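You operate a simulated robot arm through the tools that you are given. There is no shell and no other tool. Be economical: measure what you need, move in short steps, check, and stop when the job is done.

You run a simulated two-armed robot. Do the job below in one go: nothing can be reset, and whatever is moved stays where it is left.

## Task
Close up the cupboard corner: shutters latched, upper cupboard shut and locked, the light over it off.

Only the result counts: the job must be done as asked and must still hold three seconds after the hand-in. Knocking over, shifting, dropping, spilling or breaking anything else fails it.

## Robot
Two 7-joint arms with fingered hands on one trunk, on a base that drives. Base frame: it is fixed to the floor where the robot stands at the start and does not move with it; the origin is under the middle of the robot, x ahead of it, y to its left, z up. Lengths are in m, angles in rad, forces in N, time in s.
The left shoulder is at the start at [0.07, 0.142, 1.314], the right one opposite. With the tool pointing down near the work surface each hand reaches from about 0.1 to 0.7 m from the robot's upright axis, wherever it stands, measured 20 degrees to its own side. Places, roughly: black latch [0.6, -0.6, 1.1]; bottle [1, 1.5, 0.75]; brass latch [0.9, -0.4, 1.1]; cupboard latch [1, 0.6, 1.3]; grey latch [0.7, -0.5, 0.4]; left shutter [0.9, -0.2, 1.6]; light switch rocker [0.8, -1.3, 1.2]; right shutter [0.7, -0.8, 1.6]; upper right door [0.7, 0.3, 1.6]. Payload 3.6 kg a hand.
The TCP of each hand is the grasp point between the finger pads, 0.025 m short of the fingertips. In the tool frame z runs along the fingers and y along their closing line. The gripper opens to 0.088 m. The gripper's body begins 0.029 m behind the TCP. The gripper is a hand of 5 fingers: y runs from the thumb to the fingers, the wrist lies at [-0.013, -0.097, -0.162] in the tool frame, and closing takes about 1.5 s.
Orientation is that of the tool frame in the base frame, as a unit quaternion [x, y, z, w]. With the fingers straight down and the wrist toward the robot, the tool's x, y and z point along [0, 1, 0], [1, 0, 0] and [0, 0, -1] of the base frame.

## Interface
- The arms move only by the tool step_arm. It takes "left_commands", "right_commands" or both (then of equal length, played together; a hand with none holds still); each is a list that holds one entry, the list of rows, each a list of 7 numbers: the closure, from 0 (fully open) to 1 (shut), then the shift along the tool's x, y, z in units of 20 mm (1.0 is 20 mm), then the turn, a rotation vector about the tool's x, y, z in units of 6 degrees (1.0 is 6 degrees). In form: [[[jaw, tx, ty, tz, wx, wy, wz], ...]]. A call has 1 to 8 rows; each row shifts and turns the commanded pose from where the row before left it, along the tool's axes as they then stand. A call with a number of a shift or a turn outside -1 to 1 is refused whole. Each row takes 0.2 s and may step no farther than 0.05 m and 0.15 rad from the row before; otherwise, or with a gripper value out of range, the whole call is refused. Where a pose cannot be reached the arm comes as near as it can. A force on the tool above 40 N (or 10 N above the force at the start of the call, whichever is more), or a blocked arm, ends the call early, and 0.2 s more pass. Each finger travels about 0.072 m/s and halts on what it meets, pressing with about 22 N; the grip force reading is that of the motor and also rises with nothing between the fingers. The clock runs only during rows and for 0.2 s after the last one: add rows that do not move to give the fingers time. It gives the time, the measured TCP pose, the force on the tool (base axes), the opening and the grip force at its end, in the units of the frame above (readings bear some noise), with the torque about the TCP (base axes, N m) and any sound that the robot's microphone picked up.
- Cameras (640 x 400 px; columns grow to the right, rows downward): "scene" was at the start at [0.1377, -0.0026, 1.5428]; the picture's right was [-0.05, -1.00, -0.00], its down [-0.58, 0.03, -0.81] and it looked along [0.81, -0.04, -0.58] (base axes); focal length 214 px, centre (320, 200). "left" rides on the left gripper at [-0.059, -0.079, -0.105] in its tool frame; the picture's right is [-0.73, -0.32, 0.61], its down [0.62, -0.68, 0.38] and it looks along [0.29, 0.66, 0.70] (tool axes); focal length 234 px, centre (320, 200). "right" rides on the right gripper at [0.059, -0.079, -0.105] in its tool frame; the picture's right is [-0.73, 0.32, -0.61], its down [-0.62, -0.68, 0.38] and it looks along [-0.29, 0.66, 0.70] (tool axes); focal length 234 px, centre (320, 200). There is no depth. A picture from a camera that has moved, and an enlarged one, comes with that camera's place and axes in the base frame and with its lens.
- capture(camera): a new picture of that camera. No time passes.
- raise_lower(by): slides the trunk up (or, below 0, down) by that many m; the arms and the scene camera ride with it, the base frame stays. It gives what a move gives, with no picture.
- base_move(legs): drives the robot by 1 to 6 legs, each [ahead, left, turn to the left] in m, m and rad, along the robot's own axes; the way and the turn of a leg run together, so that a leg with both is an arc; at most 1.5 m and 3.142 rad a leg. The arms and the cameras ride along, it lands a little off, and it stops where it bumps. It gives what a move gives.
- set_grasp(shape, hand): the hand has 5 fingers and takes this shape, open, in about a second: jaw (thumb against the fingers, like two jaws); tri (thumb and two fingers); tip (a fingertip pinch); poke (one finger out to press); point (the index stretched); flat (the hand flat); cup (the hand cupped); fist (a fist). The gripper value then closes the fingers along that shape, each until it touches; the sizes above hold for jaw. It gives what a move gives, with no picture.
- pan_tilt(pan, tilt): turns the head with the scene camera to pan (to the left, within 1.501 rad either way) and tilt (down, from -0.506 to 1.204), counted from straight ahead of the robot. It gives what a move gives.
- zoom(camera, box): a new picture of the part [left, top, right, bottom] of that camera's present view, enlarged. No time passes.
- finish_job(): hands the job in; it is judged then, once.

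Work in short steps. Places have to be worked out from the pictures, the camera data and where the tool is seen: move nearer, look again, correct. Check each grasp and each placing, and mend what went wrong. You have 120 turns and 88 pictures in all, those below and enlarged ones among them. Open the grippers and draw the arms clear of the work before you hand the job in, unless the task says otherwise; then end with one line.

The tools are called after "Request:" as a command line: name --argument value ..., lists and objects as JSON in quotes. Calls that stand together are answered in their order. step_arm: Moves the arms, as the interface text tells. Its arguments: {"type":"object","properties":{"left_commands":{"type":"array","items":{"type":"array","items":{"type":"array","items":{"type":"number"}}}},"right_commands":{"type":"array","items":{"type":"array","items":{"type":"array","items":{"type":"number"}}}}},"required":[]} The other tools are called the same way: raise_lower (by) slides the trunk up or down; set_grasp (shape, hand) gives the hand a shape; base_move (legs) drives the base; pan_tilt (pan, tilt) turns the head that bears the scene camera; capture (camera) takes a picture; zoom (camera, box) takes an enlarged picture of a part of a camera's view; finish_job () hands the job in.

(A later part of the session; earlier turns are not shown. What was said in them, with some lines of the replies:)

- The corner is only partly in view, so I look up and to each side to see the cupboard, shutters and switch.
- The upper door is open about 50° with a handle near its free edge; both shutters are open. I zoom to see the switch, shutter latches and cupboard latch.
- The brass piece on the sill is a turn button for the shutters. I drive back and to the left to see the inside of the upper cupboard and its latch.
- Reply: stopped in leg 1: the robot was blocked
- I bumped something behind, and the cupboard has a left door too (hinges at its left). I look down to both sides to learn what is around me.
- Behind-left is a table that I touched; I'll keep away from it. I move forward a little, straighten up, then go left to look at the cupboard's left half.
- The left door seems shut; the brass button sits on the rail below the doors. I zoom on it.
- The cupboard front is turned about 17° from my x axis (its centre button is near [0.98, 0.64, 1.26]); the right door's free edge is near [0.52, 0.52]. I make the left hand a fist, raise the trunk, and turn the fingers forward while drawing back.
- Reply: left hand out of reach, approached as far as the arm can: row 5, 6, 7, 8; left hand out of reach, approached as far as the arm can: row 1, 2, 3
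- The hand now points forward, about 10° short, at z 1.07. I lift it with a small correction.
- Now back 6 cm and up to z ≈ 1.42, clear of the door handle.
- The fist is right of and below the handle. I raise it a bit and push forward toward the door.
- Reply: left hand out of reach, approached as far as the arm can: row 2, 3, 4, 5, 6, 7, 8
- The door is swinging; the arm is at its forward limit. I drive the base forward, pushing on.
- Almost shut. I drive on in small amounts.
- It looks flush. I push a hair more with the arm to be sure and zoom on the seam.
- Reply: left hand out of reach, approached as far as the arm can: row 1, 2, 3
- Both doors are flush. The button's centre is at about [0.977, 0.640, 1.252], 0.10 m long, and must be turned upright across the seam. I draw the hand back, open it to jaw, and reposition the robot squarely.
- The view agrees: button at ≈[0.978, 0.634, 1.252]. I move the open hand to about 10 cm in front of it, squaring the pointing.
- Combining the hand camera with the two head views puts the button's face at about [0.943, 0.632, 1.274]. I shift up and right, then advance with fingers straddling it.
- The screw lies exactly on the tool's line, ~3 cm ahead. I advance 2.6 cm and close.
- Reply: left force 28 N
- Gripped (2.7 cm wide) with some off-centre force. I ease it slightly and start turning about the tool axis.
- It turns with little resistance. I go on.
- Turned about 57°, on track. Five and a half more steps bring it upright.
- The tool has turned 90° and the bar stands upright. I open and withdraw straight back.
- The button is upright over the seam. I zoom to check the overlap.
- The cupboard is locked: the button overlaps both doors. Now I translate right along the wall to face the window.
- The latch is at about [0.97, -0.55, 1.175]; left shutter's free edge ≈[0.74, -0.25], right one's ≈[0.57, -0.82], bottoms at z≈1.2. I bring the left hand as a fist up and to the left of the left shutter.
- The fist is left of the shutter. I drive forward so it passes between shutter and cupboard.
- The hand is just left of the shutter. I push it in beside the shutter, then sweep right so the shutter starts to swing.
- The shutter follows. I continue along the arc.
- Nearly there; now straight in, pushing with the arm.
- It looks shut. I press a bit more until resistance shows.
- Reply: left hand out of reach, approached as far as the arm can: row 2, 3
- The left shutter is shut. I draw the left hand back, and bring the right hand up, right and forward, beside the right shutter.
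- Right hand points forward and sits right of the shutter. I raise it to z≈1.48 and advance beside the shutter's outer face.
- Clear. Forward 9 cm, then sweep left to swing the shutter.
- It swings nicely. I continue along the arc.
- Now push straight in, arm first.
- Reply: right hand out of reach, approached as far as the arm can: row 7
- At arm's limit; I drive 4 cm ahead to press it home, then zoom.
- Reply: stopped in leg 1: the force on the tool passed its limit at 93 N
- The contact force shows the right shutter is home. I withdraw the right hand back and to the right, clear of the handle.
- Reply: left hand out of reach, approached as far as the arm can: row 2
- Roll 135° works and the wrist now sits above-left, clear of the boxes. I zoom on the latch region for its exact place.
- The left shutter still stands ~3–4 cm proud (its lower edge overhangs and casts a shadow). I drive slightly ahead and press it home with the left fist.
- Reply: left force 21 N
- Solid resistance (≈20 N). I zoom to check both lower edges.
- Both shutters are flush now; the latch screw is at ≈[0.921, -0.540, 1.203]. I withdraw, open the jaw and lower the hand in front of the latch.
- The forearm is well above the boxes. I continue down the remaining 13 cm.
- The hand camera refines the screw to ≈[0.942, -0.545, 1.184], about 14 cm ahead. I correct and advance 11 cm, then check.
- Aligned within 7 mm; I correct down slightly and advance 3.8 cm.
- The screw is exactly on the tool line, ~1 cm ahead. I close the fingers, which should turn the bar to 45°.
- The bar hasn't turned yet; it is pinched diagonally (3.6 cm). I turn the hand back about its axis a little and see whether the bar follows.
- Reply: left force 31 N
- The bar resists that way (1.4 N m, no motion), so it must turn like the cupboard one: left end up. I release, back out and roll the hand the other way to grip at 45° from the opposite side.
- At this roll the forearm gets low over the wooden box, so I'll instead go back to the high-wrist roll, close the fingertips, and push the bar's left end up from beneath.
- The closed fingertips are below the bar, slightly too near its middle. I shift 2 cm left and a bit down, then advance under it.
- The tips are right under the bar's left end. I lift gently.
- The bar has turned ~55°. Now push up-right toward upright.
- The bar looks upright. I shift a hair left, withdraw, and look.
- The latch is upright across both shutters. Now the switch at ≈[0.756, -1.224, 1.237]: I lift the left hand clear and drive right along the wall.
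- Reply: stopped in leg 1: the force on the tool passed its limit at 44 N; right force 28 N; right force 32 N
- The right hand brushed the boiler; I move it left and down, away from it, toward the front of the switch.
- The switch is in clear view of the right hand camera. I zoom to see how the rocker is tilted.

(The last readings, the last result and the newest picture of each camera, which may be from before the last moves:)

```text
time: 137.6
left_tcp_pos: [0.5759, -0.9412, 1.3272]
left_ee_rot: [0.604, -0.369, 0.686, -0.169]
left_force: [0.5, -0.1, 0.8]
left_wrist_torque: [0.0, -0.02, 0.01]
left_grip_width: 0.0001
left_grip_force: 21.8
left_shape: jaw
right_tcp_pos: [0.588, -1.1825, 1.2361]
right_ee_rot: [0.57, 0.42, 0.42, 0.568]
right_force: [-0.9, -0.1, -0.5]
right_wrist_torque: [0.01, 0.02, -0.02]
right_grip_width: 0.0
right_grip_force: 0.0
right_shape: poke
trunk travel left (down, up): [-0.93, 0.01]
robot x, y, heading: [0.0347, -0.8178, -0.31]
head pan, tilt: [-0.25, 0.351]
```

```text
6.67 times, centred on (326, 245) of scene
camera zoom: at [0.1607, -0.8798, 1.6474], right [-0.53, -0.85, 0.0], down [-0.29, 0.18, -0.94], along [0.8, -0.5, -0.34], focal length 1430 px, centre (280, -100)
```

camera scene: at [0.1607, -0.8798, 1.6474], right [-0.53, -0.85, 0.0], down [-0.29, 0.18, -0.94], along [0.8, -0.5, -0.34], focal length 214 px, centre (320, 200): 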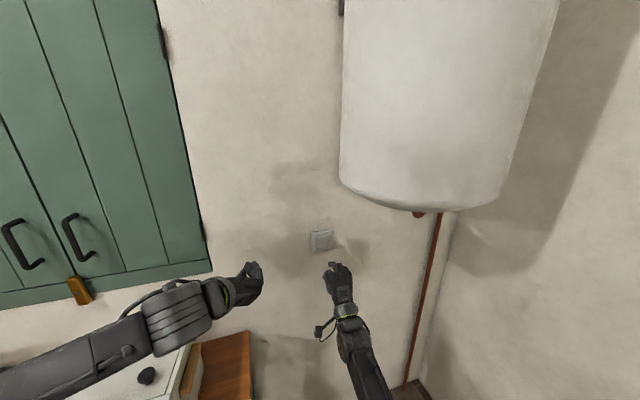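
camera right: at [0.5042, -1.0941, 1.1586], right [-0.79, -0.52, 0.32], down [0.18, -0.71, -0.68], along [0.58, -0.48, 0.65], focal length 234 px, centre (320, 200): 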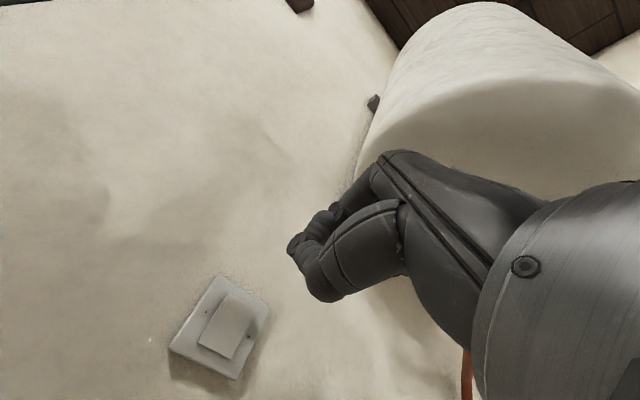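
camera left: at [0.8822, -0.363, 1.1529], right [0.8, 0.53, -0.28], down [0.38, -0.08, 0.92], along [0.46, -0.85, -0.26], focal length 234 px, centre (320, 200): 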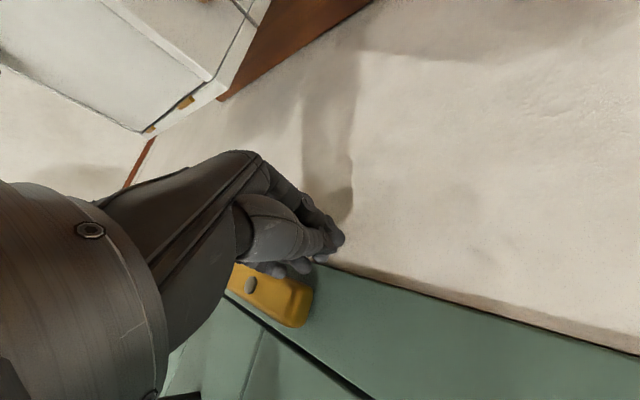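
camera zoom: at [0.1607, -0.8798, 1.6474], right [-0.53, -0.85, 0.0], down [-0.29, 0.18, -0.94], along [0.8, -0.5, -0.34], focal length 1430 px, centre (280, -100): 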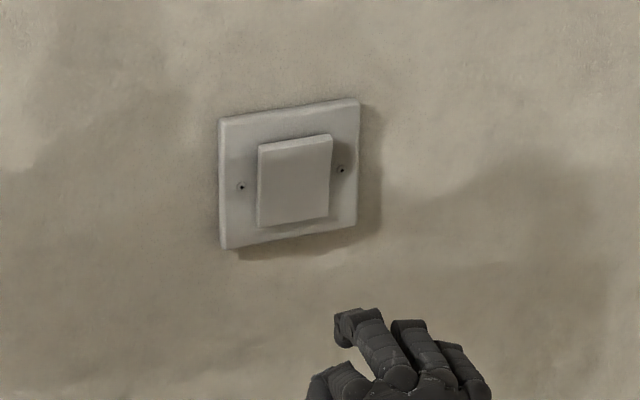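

Geometry gives the rocker centre at ≈[0.785, -1.280, 1.203]; its top half stands proud (bottom pressed in), so I must press the top. I drive 10 cm ahead to bring it in reach and align the index finger.

Request:
base_move --legs '[[0.1, 0, 0]]'

Request:
step_arm --right_commands '[[[0, -0.9, -0.4, 0, 0, 0, 0], [0, -0.9, -0.4, 0, 0, 0, 0], [0, 0, 0, 0, 0, 0, 0]]]'

Request:
capture --camera "right"

Request:
zoom --camera "scene" --box '[280, 215, 400, 290]'

```text
time: 138.7
left_tcp_pos: [0.6685, -0.9718, 1.3294]
left_ee_rot: [0.602, -0.369, 0.688, -0.168]
left_force: [-0.8, -0.2, 0.0]
left_wrist_torque: [0.01, -0.02, 0.0]
left_grip_width: 0.0001
left_grip_force: 21.6
left_shape: jaw
right_tcp_pos: [0.6815, -1.2104, 1.238]
right_ee_rot: [0.569, 0.419, 0.42, 0.569]
right_force: [0.1, -0.6, -0.5]
right_wrist_torque: [-0.01, 0.02, 0.01]
right_grip_width: 0.0
right_grip_force: 0.1
right_shape: poke
trunk travel left (down, up): [-0.93, 0.01]
robot x, y, heading: [0.131, -0.8469, -0.307]
head pan, tilt: [-0.25, 0.351]
```

```text
time: 139.5
left_tcp_pos: [0.6725, -0.9718, 1.3271]
left_ee_rot: [0.604, -0.369, 0.686, -0.169]
left_force: [-0.8, -0.8, -0.4]
left_wrist_torque: [0.0, 0.01, 0.0]
left_grip_width: 0.0
left_grip_force: 21.7
left_shape: jaw
right_tcp_pos: [0.6751, -1.2467, 1.2212]
right_ee_rot: [0.57, 0.421, 0.42, 0.567]
right_force: [-1.2, -0.4, -0.6]
right_wrist_torque: [0.0, 0.03, -0.01]
right_grip_width: 0.0001
right_grip_force: 0.0
right_shape: poke
trunk travel left (down, up): [-0.93, 0.01]
robot x, y, heading: [0.1249, -0.8491, -0.309]
head pan, tilt: [-0.25, 0.351]
```

```text
21 pictures are left
camera right: at [0.5906, -1.1592, 1.1432], right [-0.79, -0.52, 0.32], down [0.18, -0.71, -0.68], along [0.58, -0.48, 0.65], focal length 234 px, centre (320, 200)
```

right: 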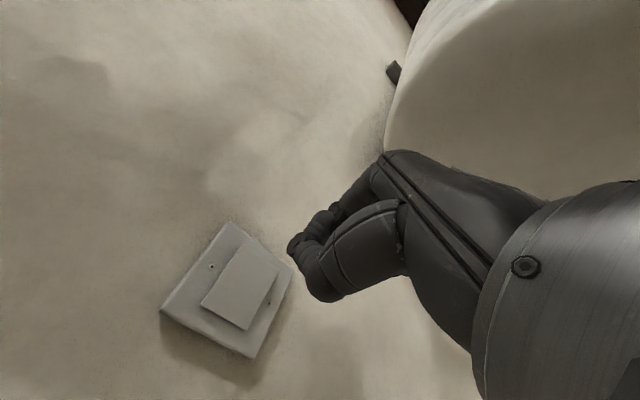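

```text
5.33 times, centred on (340, 252) of scene
camera zoom: at [0.2584, -0.9101, 1.6473], right [-0.53, -0.85, 0.0], down [-0.29, 0.18, -0.94], along [0.8, -0.5, -0.35], focal length 1144 px, centre (213, -80)
```

zoom: 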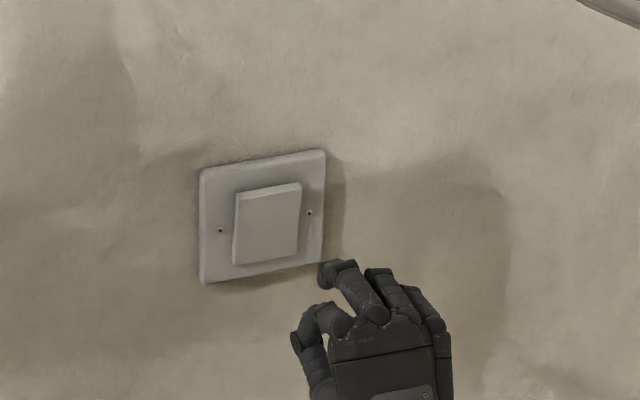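

The finger line passes through the rocker's upper half. I advance ~7 cm, slowly at the end.

Request:
step_arm --right_commands '[[[0, 0, 0, 0.9, 0, 0, 0], [0, 0, 0, 0.9, 0, 0, 0], [0, 0, 0, 0.7, 0, 0, 0], [0, 0, 0, 0.3, 0, 0, 0], [0, 0, 0, 0, 0, 0, 0]]]'

Request:
capture --camera "right"

```text
time: 140.7
left_tcp_pos: [0.6717, -0.9719, 1.3284]
left_ee_rot: [0.604, -0.369, 0.686, -0.17]
left_force: [0.4, 0.0, -0.1]
left_wrist_torque: [0.0, -0.01, -0.01]
left_grip_width: 0.0
left_grip_force: 22.1
left_shape: jaw
right_tcp_pos: [0.7279, -1.264, 1.2206]
right_ee_rot: [0.57, 0.42, 0.42, 0.568]
right_force: [0.2, 0.8, 0.7]
right_wrist_torque: [0.02, -0.03, 0.0]
right_grip_width: 0.0003
right_grip_force: 0.1
right_shape: poke
trunk travel left (down, up): [-0.93, 0.01]
robot x, y, heading: [0.1299, -0.8496, -0.307]
head pan, tilt: [-0.25, 0.351]
```

```text
19 pictures are left
camera right: at [0.6429, -1.1752, 1.1433], right [-0.79, -0.52, 0.32], down [0.18, -0.71, -0.68], along [0.58, -0.48, 0.65], focal length 234 px, centre (320, 200)
```

right: 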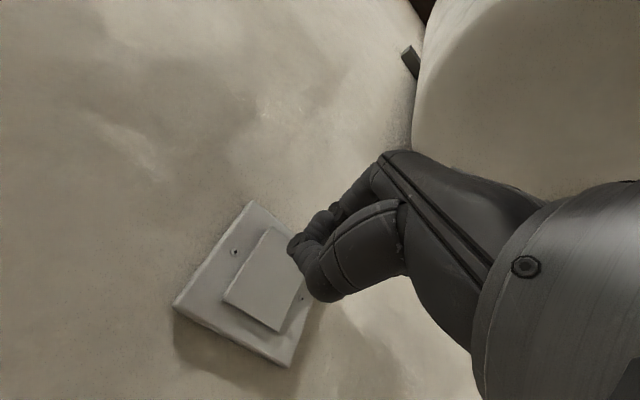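

Just short of the rocker's top. I press in small steps.

Request:
step_arm --right_commands '[[[0, 0, 0, 0.4, 0, 0, 0], [0, 0, 0, 0.4, 0, 0, 0], [0, 0, 0, 0.3, 0, 0, 0], [0, 0, 0, 0.3, 0, 0, 0], [0, 0, 0, 0.3, 0, 0, 0]]]'

```text
time: 141.9
left_tcp_pos: [0.6634, -0.9692, 1.3323]
left_ee_rot: [0.601, -0.368, 0.689, -0.17]
left_force: [-0.1, 0.0, -0.4]
left_wrist_torque: [0.0, -0.03, -0.01]
left_grip_width: 0.0002
left_grip_force: 21.8
left_shape: jaw
right_tcp_pos: [0.752, -1.2711, 1.2251]
right_ee_rot: [0.568, 0.419, 0.422, 0.57]
right_force: [-24.7, 10.2, 1.4]
right_wrist_torque: [0.04, 0.14, -0.11]
right_grip_width: 0.0
right_grip_force: 0.2
right_shape: poke
trunk travel left (down, up): [-0.93, 0.01]
robot x, y, heading: [0.1288, -0.8471, -0.309]
head pan, tilt: [-0.25, 0.351]
heard: click
```

A click, with 25 N at the finger. I back off and check the rocker and the lamp.

Request:
step_arm --right_commands '[[[0, 0, 0, -1, 0, 0, 0], [0, 0, 0, -1, 0, 0, 0], [0, 0, 0, -1, 0, 0, 0], [0, 0, 0, -1, 0, 0, 0], [0, 0, 0, -1, 0, 0, 0], [0, 0, 0, -1, 0, 0, 0], [0, 0, 0, -1, 0, 0, 0], [0, 0, 0, -1, 0, 0, 0]]]'

Request:
zoom --camera "scene" --box '[280, 215, 400, 290]'

Request:
pan_tilt --pan 0.95 --tilt -0.3

Request:
capture --camera "scene"

```text
time: 143.7
left_tcp_pos: [0.6702, -0.9717, 1.3289]
left_ee_rot: [0.603, -0.368, 0.687, -0.169]
left_force: [0.3, 0.8, -0.2]
left_wrist_torque: [-0.02, 0.01, 0.02]
left_grip_width: 0.0
left_grip_force: 22.0
left_shape: jaw
right_tcp_pos: [0.6052, -1.2261, 1.2219]
right_ee_rot: [0.57, 0.42, 0.421, 0.567]
right_force: [0.1, -0.2, 0.2]
right_wrist_torque: [0.0, 0.0, -0.01]
right_grip_width: 0.0
right_grip_force: 0.0
right_shape: poke
trunk travel left (down, up): [-0.93, 0.01]
robot x, y, heading: [0.1332, -0.8477, -0.31]
head pan, tilt: [-0.25, 0.351]
```

```text
5.33 times, centred on (340, 252) of scene
camera zoom: at [0.2547, -0.9097, 1.6476], right [-0.53, -0.85, 0.0], down [-0.29, 0.18, -0.94], along [0.8, -0.5, -0.34], focal length 1144 px, centre (213, -80)
```

zoom: 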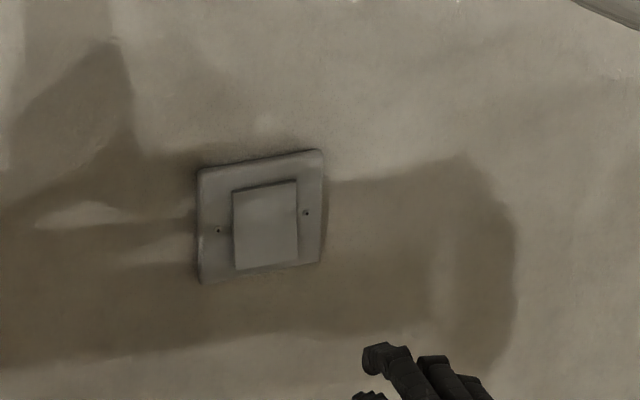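

```text
time: 145.1
left_tcp_pos: [0.6719, -0.9713, 1.3276]
left_ee_rot: [0.604, -0.369, 0.686, -0.169]
left_force: [-1.0, -0.4, 0.9]
left_wrist_torque: [0.02, 0.02, 0.02]
left_grip_width: 0.0
left_grip_force: 21.8
left_shape: jaw
right_tcp_pos: [0.6038, -1.2263, 1.2217]
right_ee_rot: [0.57, 0.42, 0.42, 0.568]
right_force: [0.2, -0.4, -1.0]
right_wrist_torque: [-0.02, 0.02, -0.01]
right_grip_width: 0.0002
right_grip_force: 0.0
right_shape: poke
trunk travel left (down, up): [-0.93, 0.01]
robot x, y, heading: [0.1282, -0.8461, -0.307]
head pan, tilt: [0.949, -0.3]
```

```text
17 pictures are left
camera scene: at [0.2401, -0.8138, 1.7054], right [0.6, -0.8, 0.0], down [0.24, 0.18, -0.96], along [0.77, 0.57, 0.3], focal length 214 px, centre (320, 200)
```

scene: 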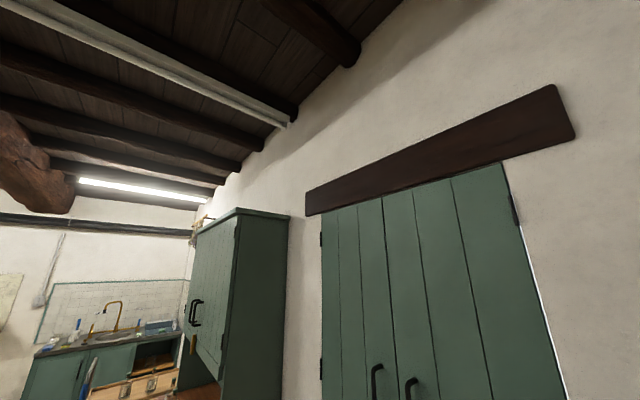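

The tube over the cupboard corner is off now (only the far one over the sink is lit), the rocker has flipped, and cupboard and shutters are shut. I open the hands and draw clear.

Request:
base_move --legs '[[-0.2, 0, 0]]'

Request:
set_grasp --shape "jaw" --hand "right"

Request:
step_arm --left_commands '[[[0, 0, 0, 0, 0, 0, 0], [0, 0, 0, 0, 0, 0, 0], [0, 0, 0, 0, 0, 0, 0], [0, 0, 0, 0, 0, 0, 0], [0, 0, 0, 0, 0, 0, 0], [0, 0, 0, 0, 0, 0, 0]]]' --right_commands '[[[0, 0, 0, 0, 0, 0, 0], [0, 0, 0, 0, 0, 0, 0], [0, 0, 0, 0, 0, 0, 0], [0, 0, 0, 0, 0, 0, 0], [0, 0, 0, 0, 0, 0, 0], [0, 0, 0, 0, 0, 0, 0]]]'

Request:
pan_tilt --pan 0.5 --tilt 0.25

Request:
capture --camera "scene"

```text
time: 146.7
left_tcp_pos: [0.4863, -0.9116, 1.3258]
left_ee_rot: [0.605, -0.368, 0.685, -0.171]
left_force: [0.0, -0.1, -0.1]
left_wrist_torque: [-0.02, -0.01, -0.06]
left_grip_width: 0.0
left_grip_force: 21.9
left_shape: jaw
right_tcp_pos: [0.4206, -1.1651, 1.2204]
right_ee_rot: [0.57, 0.421, 0.42, 0.567]
right_force: [-0.5, -0.9, 0.0]
right_wrist_torque: [0.0, -0.02, -0.02]
right_grip_width: 0.0
right_grip_force: 0.1
right_shape: poke
trunk travel left (down, up): [-0.93, 0.01]
robot x, y, heading: [-0.0596, -0.7864, -0.309]
head pan, tilt: [0.949, -0.3]
```

```text
time: 147.6
left_tcp_pos: [0.4799, -0.91, 1.3274]
left_ee_rot: [0.604, -0.367, 0.686, -0.171]
left_force: [-0.2, 0.0, 0.0]
left_wrist_torque: [-0.04, 0.02, -0.02]
left_grip_width: 0.0
left_grip_force: 22.0
left_shape: jaw
right_tcp_pos: [0.4173, -1.1641, 1.2227]
right_ee_rot: [0.569, 0.421, 0.421, 0.567]
right_force: [-0.3, -0.1, 1.0]
right_wrist_torque: [-0.02, 0.0, -0.03]
right_grip_width: 0.0879
right_grip_force: 0.1
right_shape: jaw
trunk travel left (down, up): [-0.93, 0.01]
robot x, y, heading: [-0.0598, -0.7881, -0.308]
head pan, tilt: [0.949, -0.3]
```

```text
time: 149.0
left_tcp_pos: [0.4825, -0.9095, 1.3284]
left_ee_rot: [0.604, -0.368, 0.686, -0.171]
left_force: [0.1, 0.0, 0.5]
left_wrist_torque: [0.04, 0.01, -0.03]
left_grip_width: 0.0878
left_grip_force: 0.1
left_shape: jaw
right_tcp_pos: [0.418, -1.1647, 1.2211]
right_ee_rot: [0.568, 0.422, 0.422, 0.567]
right_force: [-0.4, 0.0, 0.9]
right_wrist_torque: [-0.02, 0.02, 0.0]
right_grip_width: 0.0882
right_grip_force: 0.1
right_shape: jaw
trunk travel left (down, up): [-0.93, 0.01]
robot x, y, heading: [-0.0611, -0.7847, -0.305]
head pan, tilt: [0.949, -0.3]
```

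```text
time: 150.0
left_tcp_pos: [0.482, -0.9082, 1.3281]
left_ee_rot: [0.604, -0.368, 0.686, -0.171]
left_force: [0.0, -0.5, -0.1]
left_wrist_torque: [-0.01, 0.01, 0.02]
left_grip_width: 0.0876
left_grip_force: 0.0
left_shape: jaw
right_tcp_pos: [0.4174, -1.1647, 1.2209]
right_ee_rot: [0.569, 0.421, 0.421, 0.567]
right_force: [0.3, 0.5, -0.3]
right_wrist_torque: [0.04, 0.0, 0.01]
right_grip_width: 0.0879
right_grip_force: 0.0
right_shape: jaw
trunk travel left (down, up): [-0.93, 0.01]
robot x, y, heading: [-0.0617, -0.7867, -0.306]
head pan, tilt: [0.499, 0.25]
```

```text
16 pictures are left
camera scene: at [0.0787, -0.7823, 1.657], right [0.19, -0.98, 0.0], down [-0.24, -0.05, -0.97], along [0.95, 0.19, -0.25], focal length 214 px, centre (320, 200)
```

scene: 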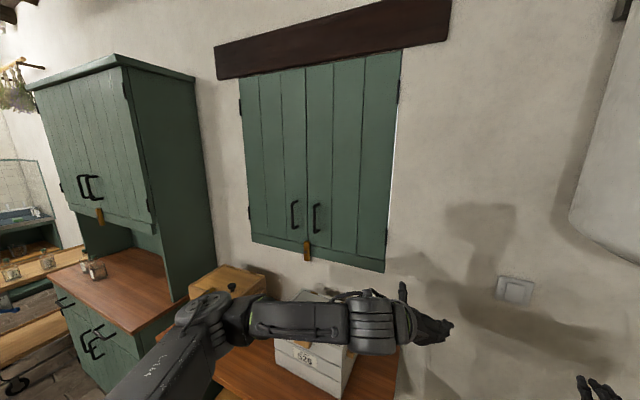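

Everything appears shut and latched; a last zoom on the cupboard and the shutters before handing in.

Request:
zoom --camera "scene" --box '[20, 150, 180, 254]'

Request:
zoom --camera "scene" --box '[235, 180, 395, 284]'

```text
3.85 times, centred on (100, 202) of scene
camera zoom: at [0.0787, -0.7823, 1.657], right [0.19, -0.98, 0.0], down [-0.24, -0.05, -0.97], along [0.95, 0.19, -0.25], focal length 825 px, centre (1166, 192)
```

zoom: 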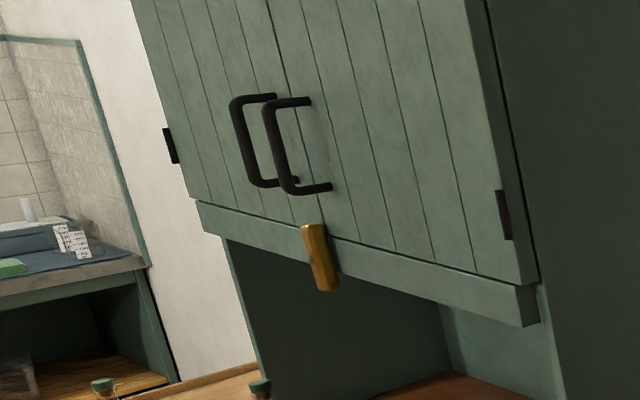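

```text
3.85 times, centred on (315, 232) of scene
camera zoom: at [0.0787, -0.7823, 1.657], right [0.19, -0.98, 0.0], down [-0.24, -0.05, -0.97], along [0.95, 0.19, -0.25], focal length 825 px, centre (339, 77)
```

zoom: 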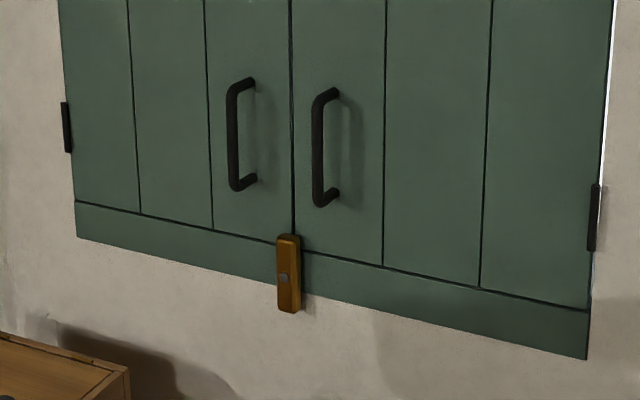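

Doors and shutters are flush with both buttons upright, the switch has been flipped, and the hands are open and clear. I hand in the job.

Request:
finish_job

```text
The job is handed in.
```

The cupboard corner is closed up: both shutters are shut and latched, the upper cupboard is shut and locked, and the light over it is off; on the way I bumped a table and brushed the boiler, and saw no sign that either shifted anything.
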